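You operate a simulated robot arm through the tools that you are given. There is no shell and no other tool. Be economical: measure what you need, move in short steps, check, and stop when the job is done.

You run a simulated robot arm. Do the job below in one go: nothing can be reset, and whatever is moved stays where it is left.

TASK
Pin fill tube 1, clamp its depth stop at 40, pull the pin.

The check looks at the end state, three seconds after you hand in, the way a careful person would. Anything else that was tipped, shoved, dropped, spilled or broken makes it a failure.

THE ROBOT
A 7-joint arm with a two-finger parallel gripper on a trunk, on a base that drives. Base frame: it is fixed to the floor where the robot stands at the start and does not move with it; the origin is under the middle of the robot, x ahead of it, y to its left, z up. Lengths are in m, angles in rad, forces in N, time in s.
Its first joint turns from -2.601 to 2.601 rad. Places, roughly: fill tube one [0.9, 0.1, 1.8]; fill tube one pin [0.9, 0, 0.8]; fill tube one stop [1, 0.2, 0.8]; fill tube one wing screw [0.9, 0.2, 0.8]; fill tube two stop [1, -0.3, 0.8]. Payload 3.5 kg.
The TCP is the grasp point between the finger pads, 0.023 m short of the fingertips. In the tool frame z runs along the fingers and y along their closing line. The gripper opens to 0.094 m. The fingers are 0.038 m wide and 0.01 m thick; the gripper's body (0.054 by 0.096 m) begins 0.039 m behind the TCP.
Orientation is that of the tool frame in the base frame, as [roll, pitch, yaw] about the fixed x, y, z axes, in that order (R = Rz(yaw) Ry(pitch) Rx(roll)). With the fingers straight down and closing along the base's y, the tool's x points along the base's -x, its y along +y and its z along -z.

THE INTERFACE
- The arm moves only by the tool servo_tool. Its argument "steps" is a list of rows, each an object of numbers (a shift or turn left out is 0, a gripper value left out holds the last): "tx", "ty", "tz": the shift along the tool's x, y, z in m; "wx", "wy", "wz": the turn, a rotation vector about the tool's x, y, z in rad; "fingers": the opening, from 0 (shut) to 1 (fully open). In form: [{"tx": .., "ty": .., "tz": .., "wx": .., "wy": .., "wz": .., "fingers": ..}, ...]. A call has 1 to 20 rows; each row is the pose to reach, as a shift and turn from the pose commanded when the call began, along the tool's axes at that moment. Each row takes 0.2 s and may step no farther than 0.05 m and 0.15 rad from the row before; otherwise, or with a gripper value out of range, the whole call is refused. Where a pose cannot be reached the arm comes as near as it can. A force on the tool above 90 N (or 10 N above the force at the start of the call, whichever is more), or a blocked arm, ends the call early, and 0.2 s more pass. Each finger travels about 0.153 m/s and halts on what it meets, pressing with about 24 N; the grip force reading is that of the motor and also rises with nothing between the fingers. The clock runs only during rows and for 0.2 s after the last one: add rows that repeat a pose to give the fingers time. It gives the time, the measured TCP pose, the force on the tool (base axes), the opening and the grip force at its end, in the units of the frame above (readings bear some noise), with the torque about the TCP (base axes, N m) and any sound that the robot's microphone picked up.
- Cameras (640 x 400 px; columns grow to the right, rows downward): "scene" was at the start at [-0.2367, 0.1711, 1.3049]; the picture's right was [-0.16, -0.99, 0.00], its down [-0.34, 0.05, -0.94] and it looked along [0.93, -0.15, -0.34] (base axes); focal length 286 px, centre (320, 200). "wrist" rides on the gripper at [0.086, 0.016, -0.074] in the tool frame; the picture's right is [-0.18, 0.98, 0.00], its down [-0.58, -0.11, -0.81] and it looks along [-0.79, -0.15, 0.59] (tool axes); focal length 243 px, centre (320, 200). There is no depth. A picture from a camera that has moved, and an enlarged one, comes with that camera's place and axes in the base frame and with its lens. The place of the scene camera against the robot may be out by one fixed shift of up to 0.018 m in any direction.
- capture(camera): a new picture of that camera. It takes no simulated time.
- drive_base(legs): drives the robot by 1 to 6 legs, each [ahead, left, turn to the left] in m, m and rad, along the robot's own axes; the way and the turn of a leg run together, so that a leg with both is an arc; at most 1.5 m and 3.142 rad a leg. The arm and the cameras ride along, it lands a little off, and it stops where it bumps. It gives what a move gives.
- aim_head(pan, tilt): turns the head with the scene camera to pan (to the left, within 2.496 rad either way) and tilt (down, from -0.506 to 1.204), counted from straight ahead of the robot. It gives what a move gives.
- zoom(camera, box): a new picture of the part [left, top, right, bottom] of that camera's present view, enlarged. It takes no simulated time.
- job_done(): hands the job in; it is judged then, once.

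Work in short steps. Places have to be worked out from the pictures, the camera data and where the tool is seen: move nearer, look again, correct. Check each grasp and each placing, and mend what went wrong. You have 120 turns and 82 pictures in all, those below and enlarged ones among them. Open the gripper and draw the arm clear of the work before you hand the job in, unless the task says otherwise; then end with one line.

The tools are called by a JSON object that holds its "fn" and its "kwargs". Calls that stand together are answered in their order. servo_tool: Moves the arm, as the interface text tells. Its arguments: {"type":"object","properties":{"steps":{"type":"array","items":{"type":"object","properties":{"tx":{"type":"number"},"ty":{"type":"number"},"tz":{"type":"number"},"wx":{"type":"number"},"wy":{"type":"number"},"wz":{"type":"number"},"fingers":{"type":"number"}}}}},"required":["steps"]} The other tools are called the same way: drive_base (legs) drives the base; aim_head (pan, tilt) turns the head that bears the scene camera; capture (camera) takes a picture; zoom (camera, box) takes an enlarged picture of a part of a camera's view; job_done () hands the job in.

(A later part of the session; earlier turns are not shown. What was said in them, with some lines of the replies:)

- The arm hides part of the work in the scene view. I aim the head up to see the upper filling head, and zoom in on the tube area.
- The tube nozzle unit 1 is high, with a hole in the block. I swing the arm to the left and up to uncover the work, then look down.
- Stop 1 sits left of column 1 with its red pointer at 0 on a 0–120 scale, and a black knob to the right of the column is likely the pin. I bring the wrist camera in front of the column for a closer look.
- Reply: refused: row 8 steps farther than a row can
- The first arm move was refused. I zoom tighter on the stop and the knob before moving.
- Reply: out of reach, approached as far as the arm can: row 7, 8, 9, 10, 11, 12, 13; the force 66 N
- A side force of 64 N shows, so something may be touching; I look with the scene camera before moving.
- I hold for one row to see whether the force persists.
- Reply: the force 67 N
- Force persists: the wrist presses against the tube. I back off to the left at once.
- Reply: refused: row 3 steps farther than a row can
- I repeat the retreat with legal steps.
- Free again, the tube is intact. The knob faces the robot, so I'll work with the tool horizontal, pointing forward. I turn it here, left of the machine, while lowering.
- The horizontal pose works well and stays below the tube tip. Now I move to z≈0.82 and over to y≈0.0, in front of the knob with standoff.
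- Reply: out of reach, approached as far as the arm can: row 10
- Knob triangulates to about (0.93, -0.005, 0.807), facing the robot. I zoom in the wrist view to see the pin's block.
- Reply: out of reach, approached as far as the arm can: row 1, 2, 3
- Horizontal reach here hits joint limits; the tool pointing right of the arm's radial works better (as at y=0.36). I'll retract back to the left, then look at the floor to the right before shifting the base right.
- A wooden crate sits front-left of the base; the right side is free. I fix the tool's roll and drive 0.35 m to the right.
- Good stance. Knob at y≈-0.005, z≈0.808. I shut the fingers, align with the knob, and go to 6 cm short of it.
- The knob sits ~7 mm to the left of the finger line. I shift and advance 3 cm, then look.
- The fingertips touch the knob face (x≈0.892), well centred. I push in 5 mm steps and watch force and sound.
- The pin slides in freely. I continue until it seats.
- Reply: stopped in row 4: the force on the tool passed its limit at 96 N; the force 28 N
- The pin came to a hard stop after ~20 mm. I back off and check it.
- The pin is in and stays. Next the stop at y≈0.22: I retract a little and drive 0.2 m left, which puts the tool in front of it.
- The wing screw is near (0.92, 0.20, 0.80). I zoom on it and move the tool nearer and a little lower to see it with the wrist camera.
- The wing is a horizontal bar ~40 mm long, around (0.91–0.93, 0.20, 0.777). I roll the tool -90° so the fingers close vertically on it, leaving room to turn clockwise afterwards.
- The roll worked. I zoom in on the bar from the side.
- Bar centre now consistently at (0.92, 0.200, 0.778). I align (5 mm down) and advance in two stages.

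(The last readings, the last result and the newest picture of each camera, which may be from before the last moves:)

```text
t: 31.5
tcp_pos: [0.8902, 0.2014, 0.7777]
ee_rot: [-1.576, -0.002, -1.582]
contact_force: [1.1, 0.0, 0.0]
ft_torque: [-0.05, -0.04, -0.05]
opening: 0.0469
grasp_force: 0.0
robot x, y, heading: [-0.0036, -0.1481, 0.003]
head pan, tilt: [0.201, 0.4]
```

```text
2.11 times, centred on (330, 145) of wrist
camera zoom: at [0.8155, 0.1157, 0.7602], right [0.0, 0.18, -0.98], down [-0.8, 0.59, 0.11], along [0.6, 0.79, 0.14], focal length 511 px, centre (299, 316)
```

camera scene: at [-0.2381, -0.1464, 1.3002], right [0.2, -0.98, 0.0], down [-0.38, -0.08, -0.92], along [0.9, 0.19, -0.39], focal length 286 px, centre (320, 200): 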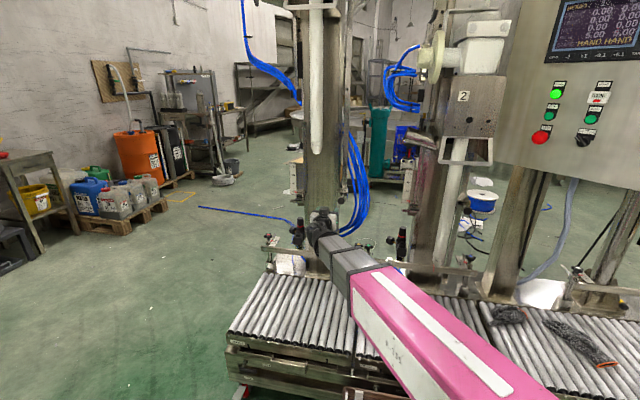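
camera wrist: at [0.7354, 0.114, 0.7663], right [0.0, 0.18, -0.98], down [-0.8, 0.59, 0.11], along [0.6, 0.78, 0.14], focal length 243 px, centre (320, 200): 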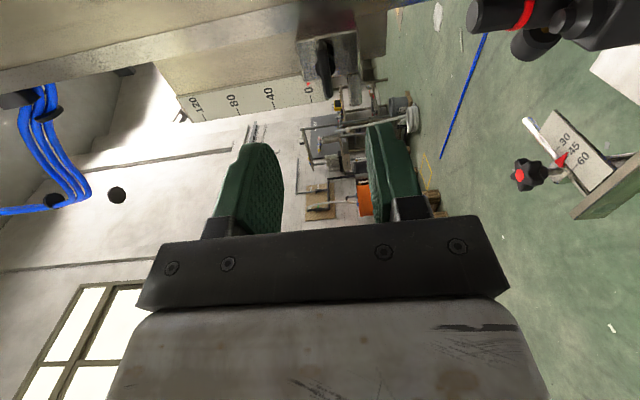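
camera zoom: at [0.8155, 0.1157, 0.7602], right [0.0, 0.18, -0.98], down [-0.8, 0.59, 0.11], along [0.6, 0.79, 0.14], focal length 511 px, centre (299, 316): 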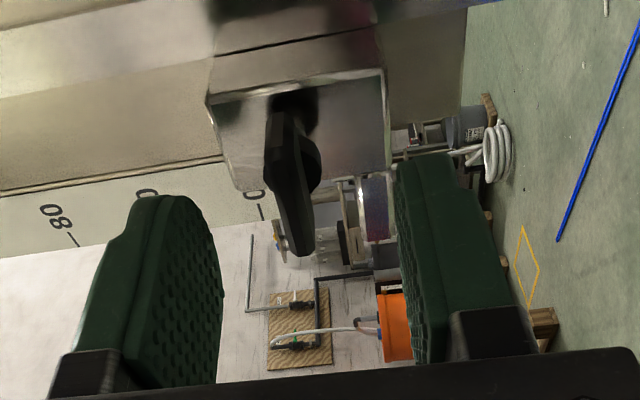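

Aligned; the bar is at x≈0.92 and the block face at ≈0.95. I advance 20 mm and close gently.

{"fn": "servo_tool", "kwargs": {"steps": [{"tz": 0.01}, {"tz": 0.02}, {"tz": 0.02, "fingers": 0.3}, {"tz": 0.02, "fingers": 0.1}, {"tz": 0.02, "fingers": 0.0}]}}

{"fn": "zoom", "kwargs": {"camera": "wrist", "box": [220, 50, 440, 240]}}

{"fn": "zoom", "kwargs": {"camera": "scene", "box": [316, 166, 366, 216]}}

```text
t: 32.7
tcp_pos: [0.9115, 0.1995, 0.7776]
ee_rot: [-1.574, -0.002, -1.585]
contact_force: [7.7, 2.0, 22.6]
ft_torque: [-0.04, -0.59, 0.23]
opening: 0.0135
grasp_force: 45.2
robot x, y, heading: [0.0003, -0.1501, 0.007]
head pan, tilt: [0.201, 0.4]
```

```text
2.11 times, centred on (330, 145) of wrist
camera zoom: at [0.8356, 0.1145, 0.7615], right [0.0, 0.18, -0.98], down [-0.8, 0.59, 0.11], along [0.6, 0.78, 0.14], focal length 511 px, centre (299, 316)
```

zoom: 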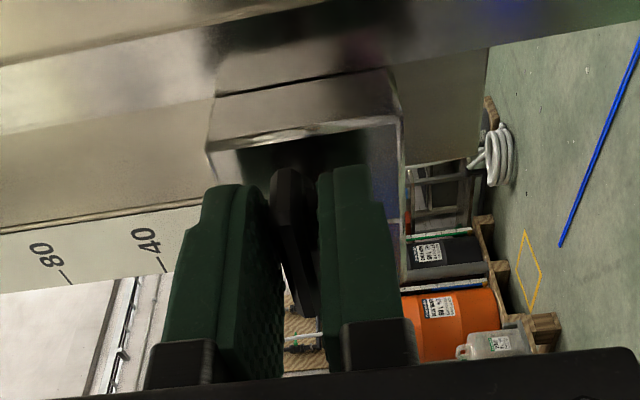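

```text
8.00 times, centred on (341, 191) of scene
camera zoom: at [-0.2408, 0.053, 1.3002], right [0.2, -0.98, 0.0], down [-0.38, -0.08, -0.92], along [0.9, 0.19, -0.39], focal length 2286 px, centre (152, 272)
```

zoom: 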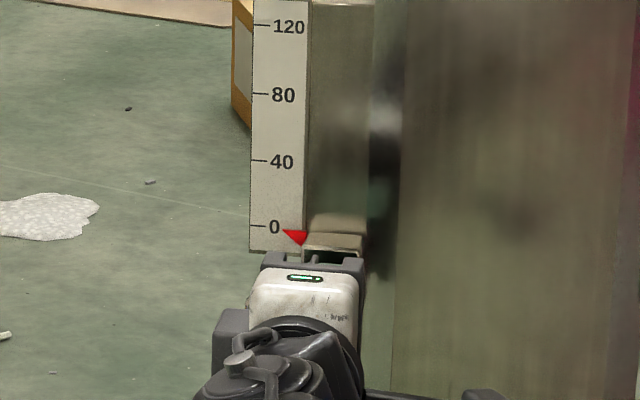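

The bar is gripped (13.5 mm). I try lifting 10 mm to see whether the stop slides freely.

{"fn": "servo_tool", "kwargs": {"steps": [{"ty": -0.005}, {"ty": -0.01}, {"ty": -0.01}]}}

{"fn": "zoom", "kwargs": {"camera": "scene", "box": [316, 166, 366, 216]}}

```text
t: 33.5
tcp_pos: [0.9109, 0.1995, 0.7785]
ee_rot: [-1.589, 0.006, -1.581]
contact_force: [6.7, 2.1, -20.5]
ft_torque: [0.01, 0.37, -0.3]
opening: 0.0132
grasp_force: 44.7
robot x, y, heading: [-0.0045, -0.15, -0.001]
head pan, tilt: [0.201, 0.4]
stopped in row 3: the force on the tool passed its limit at 92 N (the readings are from after the stop); the commanded pose is now the measured one
```

```text
8.00 times, centred on (341, 191) of scene
camera zoom: at [-0.2398, 0.0534, 1.3004], right [0.2, -0.98, 0.0], down [-0.38, -0.08, -0.92], along [0.9, 0.19, -0.39], focal length 2286 px, centre (152, 272)
```

zoom: 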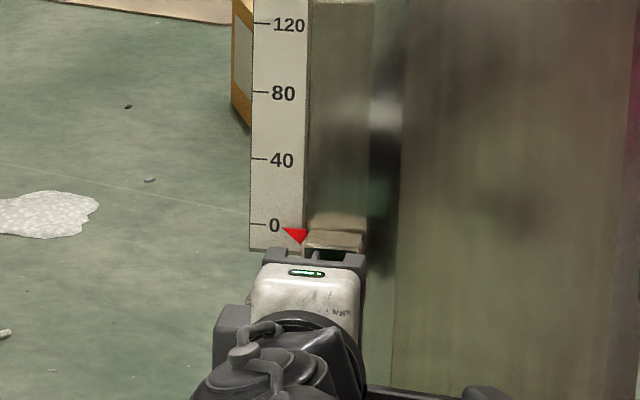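

The stop is clamped, so the wing must be loosened first (counter-clockwise). I try turning in small steps.

{"fn": "servo_tool", "kwargs": {"steps": [{"wz": -0.1}, {"wz": -0.2}, {"wz": -0.3}, {"wz": -0.4}]}}

{"fn": "zoom", "kwargs": {"camera": "wrist", "box": [220, 50, 440, 240]}}

```text
t: 34.5
tcp_pos: [0.9118, 0.1997, 0.7792]
ee_rot: [-1.591, -0.398, -1.574]
contact_force: [14.5, 1.7, -37.7]
ft_torque: [-0.03, 0.43, -0.59]
opening: 0.0132
grasp_force: 45.0
robot x, y, heading: [-0.002, -0.1511, 0.004]
head pan, tilt: [0.201, 0.4]
```

```text
2.11 times, centred on (330, 145) of wrist
camera zoom: at [0.8362, 0.1146, 0.7982], right [-0.02, -0.21, -0.98], down [-0.8, 0.59, -0.11], along [0.6, 0.78, -0.18], focal length 511 px, centre (299, 316)
```

zoom: 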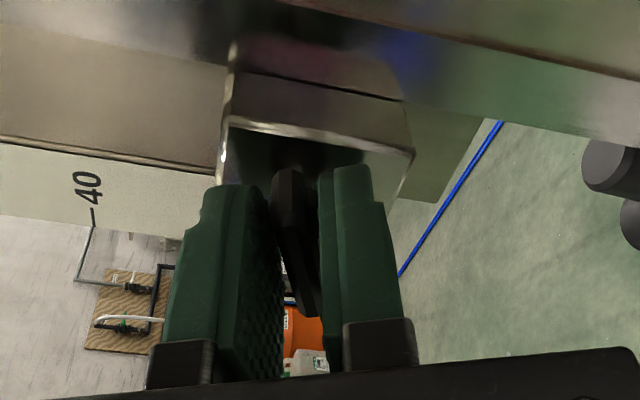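

The wing turned with the gripper at little torque. I continue counter-clockwise.

{"fn": "servo_tool", "kwargs": {"steps": [{"wz": -0.12}, {"wz": -0.24}, {"wz": -0.36}, {"wz": -0.48}, {"wz": -0.6}, {"wz": -0.72}]}}

{"fn": "zoom", "kwargs": {"camera": "scene", "box": [316, 166, 366, 216]}}

```text
t: 35.9
tcp_pos: [0.9115, 0.1992, 0.7795]
ee_rot: [-1.606, -1.118, -1.55]
contact_force: [17.5, 5.8, -16.8]
ft_torque: [0.01, -0.2, -0.03]
opening: 0.0134
grasp_force: 45.4
robot x, y, heading: [-0.0003, -0.1514, 0.0]
head pan, tilt: [0.201, 0.4]
```

```text
8.00 times, centred on (341, 191) of scene
camera zoom: at [-0.2398, 0.0534, 1.3004], right [0.2, -0.98, 0.0], down [-0.38, -0.08, -0.92], along [0.9, 0.19, -0.39], focal length 2286 px, centre (152, 272)
```

zoom: 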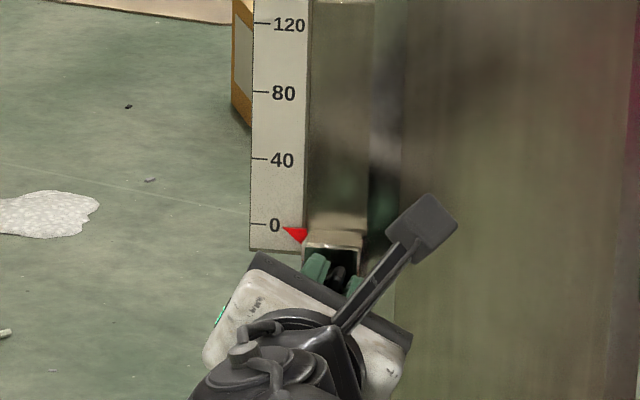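

Turned ~64° so far. I continue to ~90° and beyond slightly if possible.

{"fn": "servo_tool", "kwargs": {"steps": [{"wz": -0.12}, {"wz": -0.24}, {"wz": -0.36}, {"wz": -0.45}]}}

```text
t: 36.9
tcp_pos: [0.912, 0.2, 0.7811]
ee_rot: [-3.035, -1.555, -0.118]
contact_force: [20.2, 14.5, 1.6]
ft_torque: [0.06, -1.08, 0.33]
opening: 0.0131
grasp_force: 45.2
robot x, y, heading: [-0.0025, -0.1518, 0.0]
head pan, tilt: [0.201, 0.4]
```

Tool x now points up. I test a 10 mm lift.

{"fn": "servo_tool", "kwargs": {"steps": [{"tx": 0.005}, {"tx": 0.01}, {"tx": 0.01}]}}

{"fn": "zoom", "kwargs": {"camera": "scene", "box": [316, 166, 366, 216]}}

```text
t: 37.7
tcp_pos: [0.9109, 0.2001, 0.7903]
ee_rot: [-2.871, -1.554, -0.281]
contact_force: [11.8, 19.0, -5.1]
ft_torque: [0.04, 0.64, 0.5]
opening: 0.0134
grasp_force: 45.5
robot x, y, heading: [0.0008, -0.1557, 0.001]
head pan, tilt: [0.201, 0.4]
```

```text
8.00 times, centred on (341, 191) of scene
camera zoom: at [-0.2403, 0.0536, 1.3003], right [0.2, -0.98, 0.0], down [-0.38, -0.08, -0.92], along [0.9, 0.19, -0.39], focal length 2286 px, centre (152, 272)
```

zoom: 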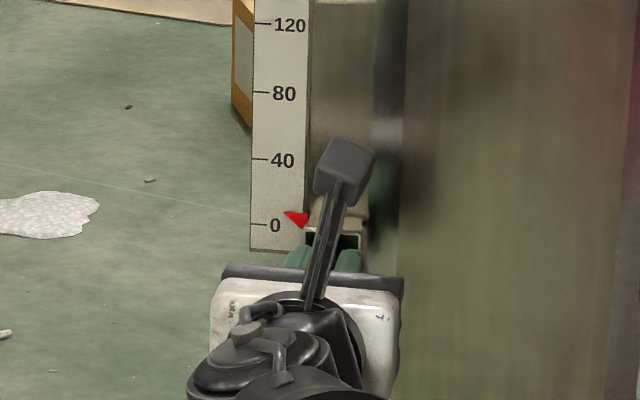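

The stop slides now. I raise it by 30 mm more and check the pointer.

{"fn": "servo_tool", "kwargs": {"steps": [{"tx": 0.006}, {"tx": 0.012}, {"tx": 0.018}, {"tx": 0.024}, {"tx": 0.03}, {"tx": 0.03}]}}

{"fn": "zoom", "kwargs": {"camera": "scene", "box": [326, 170, 356, 200]}}

{"fn": "capture", "kwargs": {"camera": "wrist"}}

```text
t: 39.1
tcp_pos: [0.9102, 0.1998, 0.8211]
ee_rot: [-2.861, -1.552, -0.289]
contact_force: [-2.8, 21.2, -4.5]
ft_torque: [0.06, 0.0, 0.48]
opening: 0.0135
grasp_force: 45.5
robot x, y, heading: [-0.0018, -0.1508, 0.004]
head pan, tilt: [0.201, 0.4]
```

```text
13.33 times, centred on (341, 185) of scene
camera zoom: at [-0.2407, 0.0536, 1.3002], right [0.2, -0.98, 0.0], down [-0.38, -0.08, -0.92], along [0.9, 0.19, -0.39], focal length 3810 px, centre (40, 400)
```

zoom: 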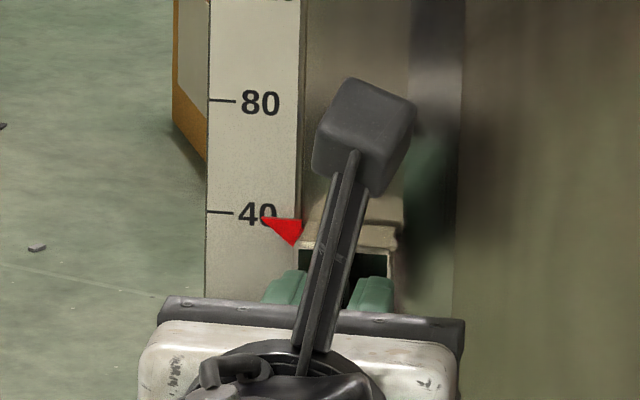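

```text
34 pictures are left
camera wrist: at [0.8372, 0.1844, 0.9073], right [-0.01, -0.98, -0.19], down [-0.82, 0.12, -0.57], along [0.58, 0.15, -0.8], focal length 243 px, centre (320, 200)
```

wrist: 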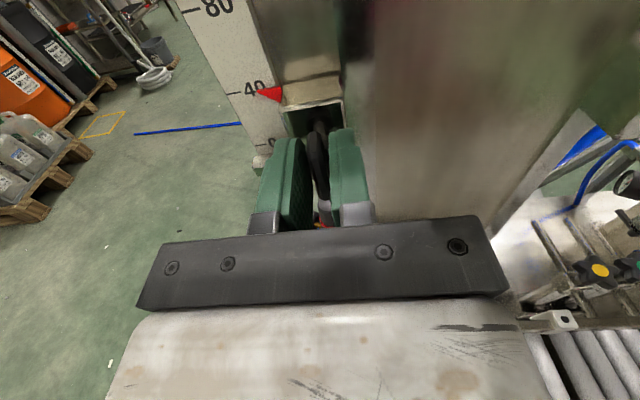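

The pointer is very near 40. I zoom with the wrist camera for a finer reading.

{"fn": "zoom", "kwargs": {"camera": "wrist", "box": [210, 60, 310, 130]}}

```text
5.71 times, centred on (260, 95) of wrist
camera zoom: at [0.8372, 0.1844, 0.9073], right [-0.01, -0.98, -0.19], down [-0.82, 0.12, -0.57], along [0.58, 0.15, -0.8], focal length 1386 px, centre (663, 800)
```

zoom: 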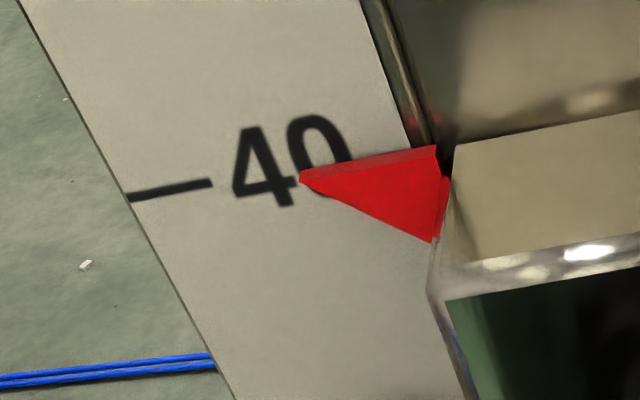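

Reading is 40 within about half a millimetre. Holding the height, I turn the wing clockwise back to tight.

{"fn": "servo_tool", "kwargs": {"steps": [{"wz": 0.12}, {"wz": 0.24}, {"wz": 0.36}, {"wz": 0.48}, {"wz": 0.6}, {"wz": 0.72}, {"wz": 0.84}, {"wz": 0.96}, {"wz": 1.08}, {"wz": 1.2}]}}

{"fn": "zoom", "kwargs": {"camera": "scene", "box": [326, 170, 356, 200]}}

```text
t: 41.3
tcp_pos: [0.9104, 0.1983, 0.8199]
ee_rot: [-1.591, -0.363, -1.579]
contact_force: [-12.9, -6.8, -26.6]
ft_torque: [-0.04, 0.84, 0.67]
opening: 0.0133
grasp_force: 45.4
robot x, y, heading: [-0.0025, -0.15, 0.005]
head pan, tilt: [0.201, 0.4]
```

```text
13.33 times, centred on (341, 185) of scene
camera zoom: at [-0.2401, 0.0531, 1.3004], right [0.2, -0.98, 0.0], down [-0.38, -0.08, -0.92], along [0.9, 0.19, -0.39], focal length 3810 px, centre (40, 400)
```

zoom: 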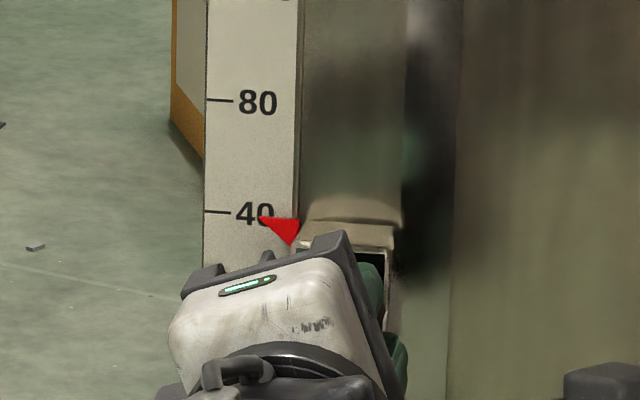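

Pointer unchanged at 40. I finish the turn and push a little past the original angle to feel for tightness.

{"fn": "servo_tool", "kwargs": {"steps": [{"wz": 0.1}, {"wz": 0.2}, {"wz": 0.3}, {"wz": 0.37}, {"wz": 0.45}]}}

{"fn": "zoom", "kwargs": {"camera": "scene", "box": [326, 170, 356, 200]}}

```text
t: 42.5
tcp_pos: [0.9117, 0.1986, 0.8196]
ee_rot: [-1.589, 0.087, -1.586]
contact_force: [-20.2, -20.7, -53.8]
ft_torque: [-0.14, 1.22, -0.24]
opening: 0.0134
grasp_force: 44.8
robot x, y, heading: [-0.0025, -0.1501, 0.003]
head pan, tilt: [0.201, 0.4]
```

```text
13.33 times, centred on (341, 185) of scene
camera zoom: at [-0.2396, 0.0531, 1.3005], right [0.2, -0.98, 0.0], down [-0.38, -0.08, -0.92], along [0.9, 0.19, -0.39], focal length 3810 px, centre (40, 400)
```

zoom: 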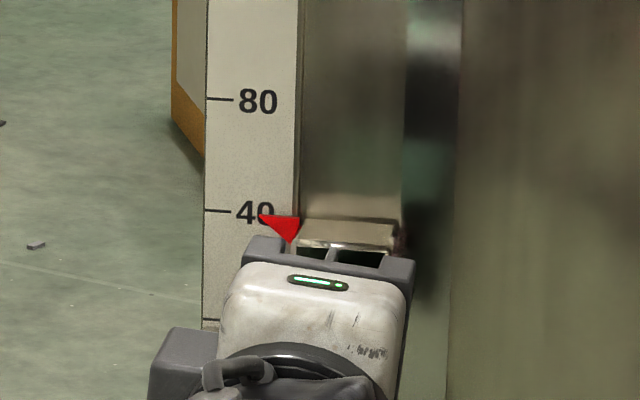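

The stop now resists the pull (clamped). I turn a bit more to be sure it is snug.

{"fn": "servo_tool", "kwargs": {"steps": [{"wz": 0.1, "ty": 0.001}, {"wz": 0.2, "ty": 0.001}, {"wz": 0.3, "ty": 0.001}]}}

{"fn": "zoom", "kwargs": {"camera": "wrist", "box": [220, 50, 440, 240]}}

```text
t: 43.3
tcp_pos: [0.9122, 0.2007, 0.8187]
ee_rot: [-1.589, 0.383, -1.585]
contact_force: [-7.1, -7.8, -44.0]
ft_torque: [-1.6, 0.01, -0.27]
opening: 0.0191
grasp_force: 45.3
robot x, y, heading: [-0.0004, -0.1491, 0.003]
head pan, tilt: [0.201, 0.4]
```

```text
2.11 times, centred on (330, 145) of wrist
camera zoom: at [0.8361, 0.1273, 0.7721], right [-0.01, 0.54, -0.84], down [-0.8, 0.51, 0.33], along [0.61, 0.67, 0.42], focal length 511 px, centre (299, 316)
```

zoom: 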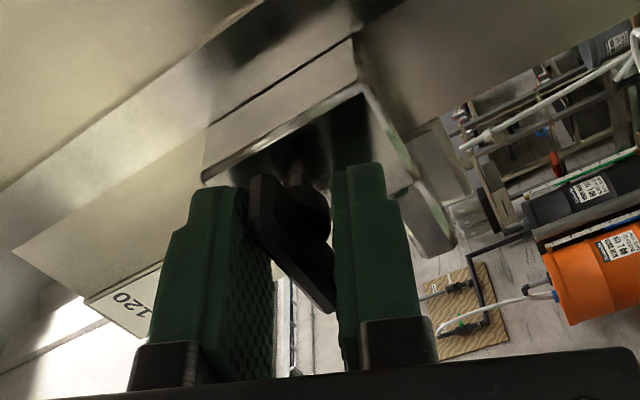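

The wing hit its hard end (1.6 N m, fingers spread), so it is tight. I turn back to align with the bar, open, and withdraw.

{"fn": "servo_tool", "kwargs": {"steps": [{"wz": -0.13}, {"wz": -0.26}, {"wz": -0.38}, {"wz": -0.38, "fingers": 0.3}, {"wz": -0.38, "fingers": 0.5}, {"wz": -0.38, "tz": -0.03}, {"wz": -0.38, "tz": -0.07}, {"wz": -0.38, "tz": -0.11}, {"wz": -0.38, "tz": -0.15}]}}

{"fn": "zoom", "kwargs": {"camera": "scene", "box": [326, 174, 356, 204]}}

{"fn": "capture", "kwargs": {"camera": "wrist"}}

```text
t: 45.3
tcp_pos: [0.7597, 0.1993, 0.8226]
ee_rot: [-1.587, 0.005, -1.584]
contact_force: [-1.2, 0.4, -0.5]
ft_torque: [-0.02, 0.02, -0.01]
opening: 0.0471
grasp_force: 0.1
robot x, y, heading: [-0.0055, -0.1519, 0.006]
head pan, tilt: [0.201, 0.4]
```

```text
13.33 times, centred on (341, 189) of scene
camera zoom: at [-0.2405, 0.0531, 1.3003], right [0.2, -0.98, 0.0], down [-0.38, -0.08, -0.92], along [0.9, 0.19, -0.39], focal length 3810 px, centre (40, 347)
```

zoom: 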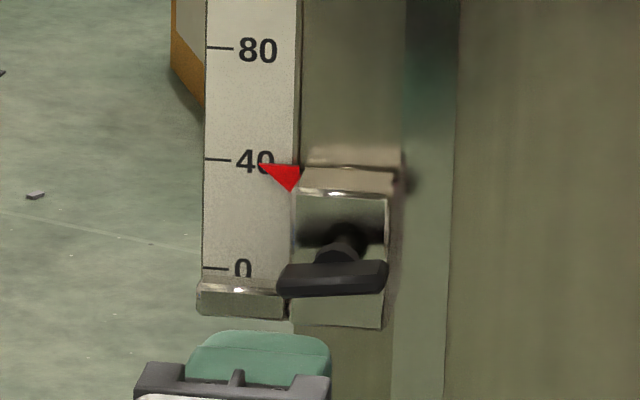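

```text
28 pictures are left
camera wrist: at [0.6841, 0.1152, 0.8067], right [-0.01, 0.19, -0.98], down [-0.8, 0.59, 0.12], along [0.6, 0.78, 0.14], focal length 243 px, centre (320, 200)
```

wrist: 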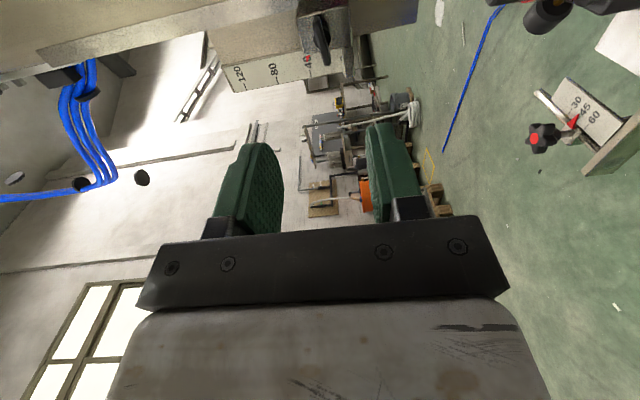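

The stop stays at 40 with the wing tight. One closer wrist zoom to confirm the reading from a nearly level view.

{"fn": "zoom", "kwargs": {"camera": "wrist", "box": [230, 10, 370, 110]}}

```text
4.00 times, centred on (300, 60) of wrist
camera zoom: at [0.6841, 0.1152, 0.8067], right [-0.01, 0.19, -0.98], down [-0.8, 0.59, 0.12], along [0.6, 0.78, 0.14], focal length 970 px, centre (400, 760)
```

zoom: 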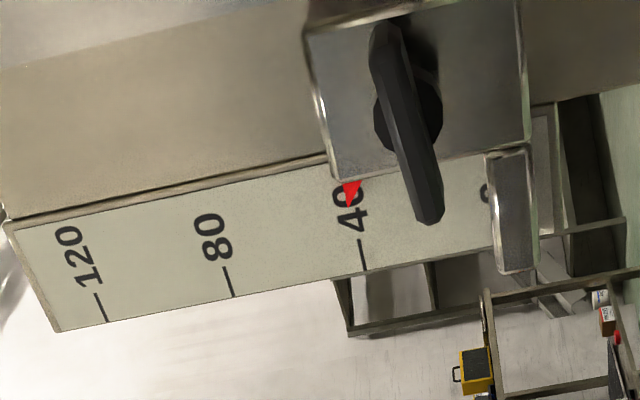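

Pointer lies right on 40. Now the pin: I drive 0.2 m right, keeping this roll so the fingers close above/below the knob.

{"fn": "drive_base", "kwargs": {"legs": [[0, -0.2, 0]]}}

{"fn": "servo_tool", "kwargs": {"steps": [{"ty": 0.01}, {"ty": 0.0195, "tz": 0.03, "fingers": 0.6}]}}

{"fn": "capture", "kwargs": {"camera": "wrist"}}

```text
t: 46.9
tcp_pos: [0.7617, -0.0006, 0.8239]
ee_rot: [-1.585, 0.003, -1.586]
contact_force: [0.5, -0.4, -0.3]
ft_torque: [0.02, 0.01, 0.0]
opening: 0.0466
grasp_force: 0.1
robot x, y, heading: [-0.0031, -0.3529, -0.002]
head pan, tilt: [0.201, 0.4]
```

```text
t: 47.5
tcp_pos: [0.7909, -0.0017, 0.8021]
ee_rot: [-1.587, 0.005, -1.585]
contact_force: [0.0, -0.2, -0.5]
ft_torque: [0.0, -0.01, -0.01]
opening: 0.0567
grasp_force: 0.1
robot x, y, heading: [-0.0002, -0.3476, 0.003]
head pan, tilt: [0.201, 0.4]
```

```text
26 pictures are left
camera wrist: at [0.7154, -0.0859, 0.7859], right [-0.01, 0.19, -0.98], down [-0.8, 0.59, 0.12], along [0.6, 0.78, 0.14], focal length 243 px, centre (320, 200)
```

wrist: 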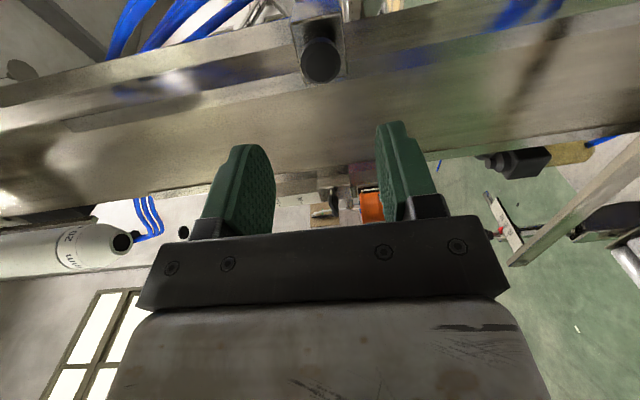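

Knob lies on the tool axis. I advance so the fingertips straddle the knob, then look.

{"fn": "servo_tool", "kwargs": {"steps": [{"tz": 0.04}, {"tz": 0.08}, {"tz": 0.1}, {"tz": 0.11}]}}

{"fn": "zoom", "kwargs": {"camera": "wrist", "box": [220, 50, 440, 240]}}

```text
t: 48.5
tcp_pos: [0.9008, -0.0009, 0.8005]
ee_rot: [-1.586, 0.003, -1.585]
contact_force: [0.1, -0.4, -0.2]
ft_torque: [0.04, 0.04, 0.0]
opening: 0.0565
grasp_force: 0.1
robot x, y, heading: [0.0005, -0.3512, 0.005]
head pan, tilt: [0.201, 0.4]
```

```text
2.11 times, centred on (330, 145) of wrist
camera zoom: at [0.8255, -0.0875, 0.7848], right [-0.01, 0.19, -0.98], down [-0.8, 0.59, 0.12], along [0.6, 0.78, 0.14], focal length 511 px, centre (299, 316)
```

zoom: 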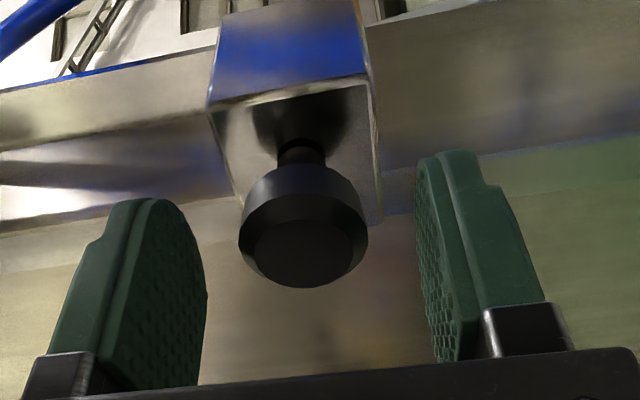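

I advance 5 mm, close on the knob, and pull back 10 mm.

{"fn": "servo_tool", "kwargs": {"steps": [{"tz": 0.005}, {"tz": 0.005, "fingers": 0.3}, {"tz": 0.005, "fingers": 0.1}, {"tz": 0.005, "fingers": 0.1}, {"tz": 0.0}, {"tz": -0.005}]}}

{"fn": "zoom", "kwargs": {"camera": "wrist", "box": [220, 50, 440, 240]}}

```text
t: 49.9
tcp_pos: [0.8964, -0.0029, 0.7992]
ee_rot: [-1.587, 0.003, -1.585]
contact_force: [-0.3, -3.6, -10.7]
ft_torque: [-0.05, -0.26, -0.05]
opening: 0.0312
grasp_force: 45.2
robot x, y, heading: [-0.0038, -0.3506, 0.002]
head pan, tilt: [0.201, 0.4]
```

```text
2.11 times, centred on (330, 145) of wrist
camera zoom: at [0.8199, -0.0876, 0.7842], right [-0.01, 0.19, -0.98], down [-0.8, 0.59, 0.12], along [0.6, 0.78, 0.14], focal length 511 px, centre (299, 316)
```

zoom: 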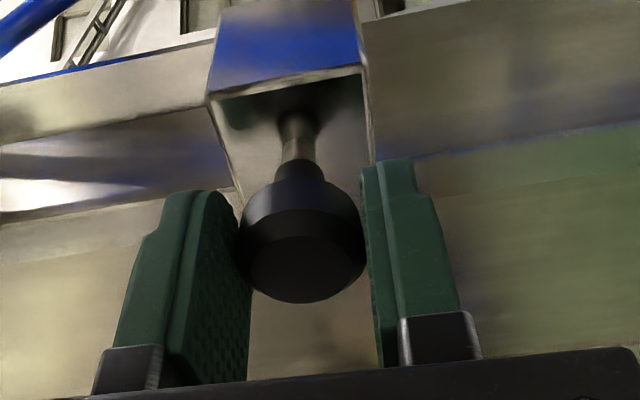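

The pin comes out easily. I pull on in small steps, feeling for its outer stop.

{"fn": "servo_tool", "kwargs": {"steps": [{"tz": -0.004}, {"tz": -0.008}, {"tz": -0.011}, {"tz": -0.013}]}}

{"fn": "zoom", "kwargs": {"camera": "wrist", "box": [220, 50, 440, 240]}}

```text
t: 50.9
tcp_pos: [0.886, -0.0032, 0.8008]
ee_rot: [-1.588, 0.003, -1.583]
contact_force: [24.0, -8.6, -13.7]
ft_torque: [-0.02, -0.26, 0.68]
opening: 0.0313
grasp_force: 44.7
robot x, y, heading: [0.0007, -0.348, 0.001]
head pan, tilt: [0.201, 0.4]
```

```text
2.11 times, centred on (330, 145) of wrist
camera zoom: at [0.8095, -0.0875, 0.7842], right [-0.01, 0.19, -0.98], down [-0.8, 0.59, 0.12], along [0.61, 0.78, 0.14], focal length 511 px, centre (299, 316)
```

zoom: 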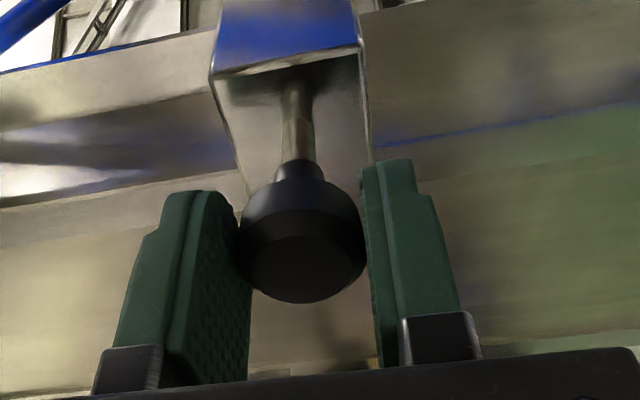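

It met its outer stop at the original 20 mm. I open, withdraw, and check that it stays out and the stop holds.

{"fn": "servo_tool", "kwargs": {"steps": [{"fingers": 0.3}, {"fingers": 0.6}, {"fingers": 0.6}, {"tz": -0.04}, {"tz": -0.08}, {"tz": -0.12}, {"tz": -0.16}]}}

{"fn": "capture", "kwargs": {"camera": "scene"}}

{"fn": "zoom", "kwargs": {"camera": "scene", "box": [280, 140, 400, 220]}}

```text
t: 52.5
tcp_pos: [0.7222, -0.0013, 0.8046]
ee_rot: [-1.586, 0.004, -1.584]
contact_force: [0.4, -0.1, 0.3]
ft_torque: [0.0, 0.02, -0.02]
opening: 0.0562
grasp_force: 0.1
robot x, y, heading: [-0.0007, -0.3493, 0.006]
head pan, tilt: [0.201, 0.4]
```

```text
22 pictures are left
camera scene: at [-0.2396, -0.1469, 1.3003], right [0.2, -0.98, 0.0], down [-0.38, -0.08, -0.92], along [0.9, 0.19, -0.39], focal length 286 px, centre (320, 200)
```

scene: 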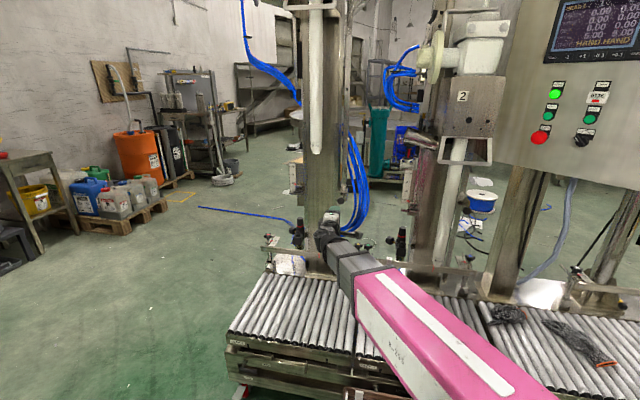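

```text
5.00 times, centred on (340, 180) of scene
camera zoom: at [-0.2396, -0.1469, 1.3003], right [0.2, -0.98, 0.0], down [-0.38, -0.08, -0.92], along [0.9, 0.19, -0.39], focal length 1429 px, centre (220, 300)
```

zoom: 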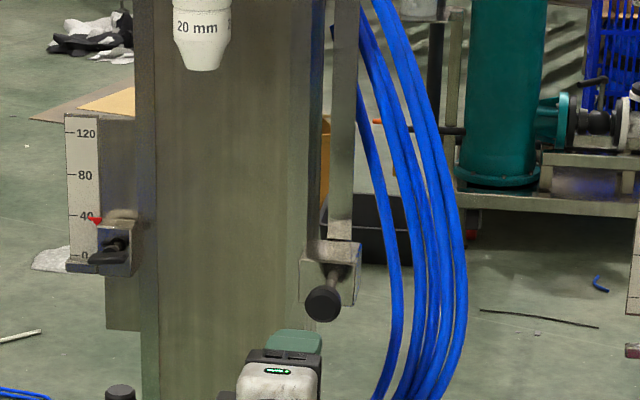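

The pin is out, the stop holds at 40, and the tube is undisturbed. I open the gripper fully and draw the arm back a bit more.

{"fn": "servo_tool", "kwargs": {"steps": [{"tz": -0.04, "fingers": 1.0}, {"tz": -0.08, "fingers": 1.0}, {"tz": -0.08}]}}

{"fn": "zoom", "kwargs": {"camera": "scene", "box": [280, 140, 400, 220]}}

```text
t: 53.3
tcp_pos: [0.6431, 0.0006, 0.8063]
ee_rot: [-1.586, 0.005, -1.584]
contact_force: [0.2, 0.5, -0.5]
ft_torque: [-0.02, 0.01, 0.0]
opening: 0.094
grasp_force: 0.1
robot x, y, heading: [-0.0019, -0.3496, 0.003]
head pan, tilt: [0.201, 0.4]
```

```text
5.00 times, centred on (340, 180) of scene
camera zoom: at [-0.2397, -0.147, 1.3003], right [0.2, -0.98, 0.0], down [-0.38, -0.08, -0.92], along [0.9, 0.19, -0.39], focal length 1429 px, centre (220, 300)
```

zoom: 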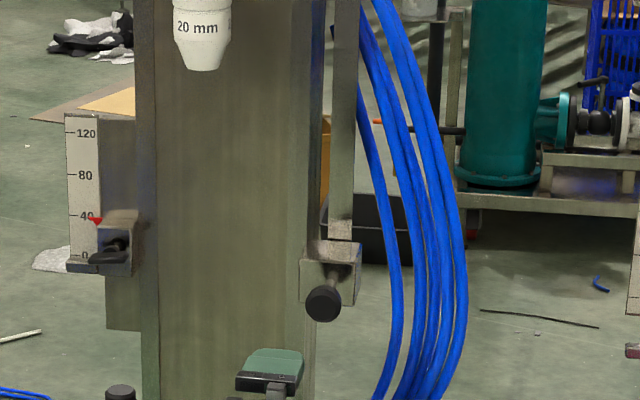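

All is in place and the arm is clear; I hand in.

{"fn": "job_done", "kwargs": {}}

```text
The job is handed in.
```

Fill tube 1 was pinned, its depth stop moved from 0 to 40 and clamped with the wing screw (pointer within about 1 mm), and the pin pulled back out. On the way in, the arm pressed against the fill tube at about 64 N before I backed it off; the tube showed no damage or shift in the pictures, and I saw nothing else disturbed.
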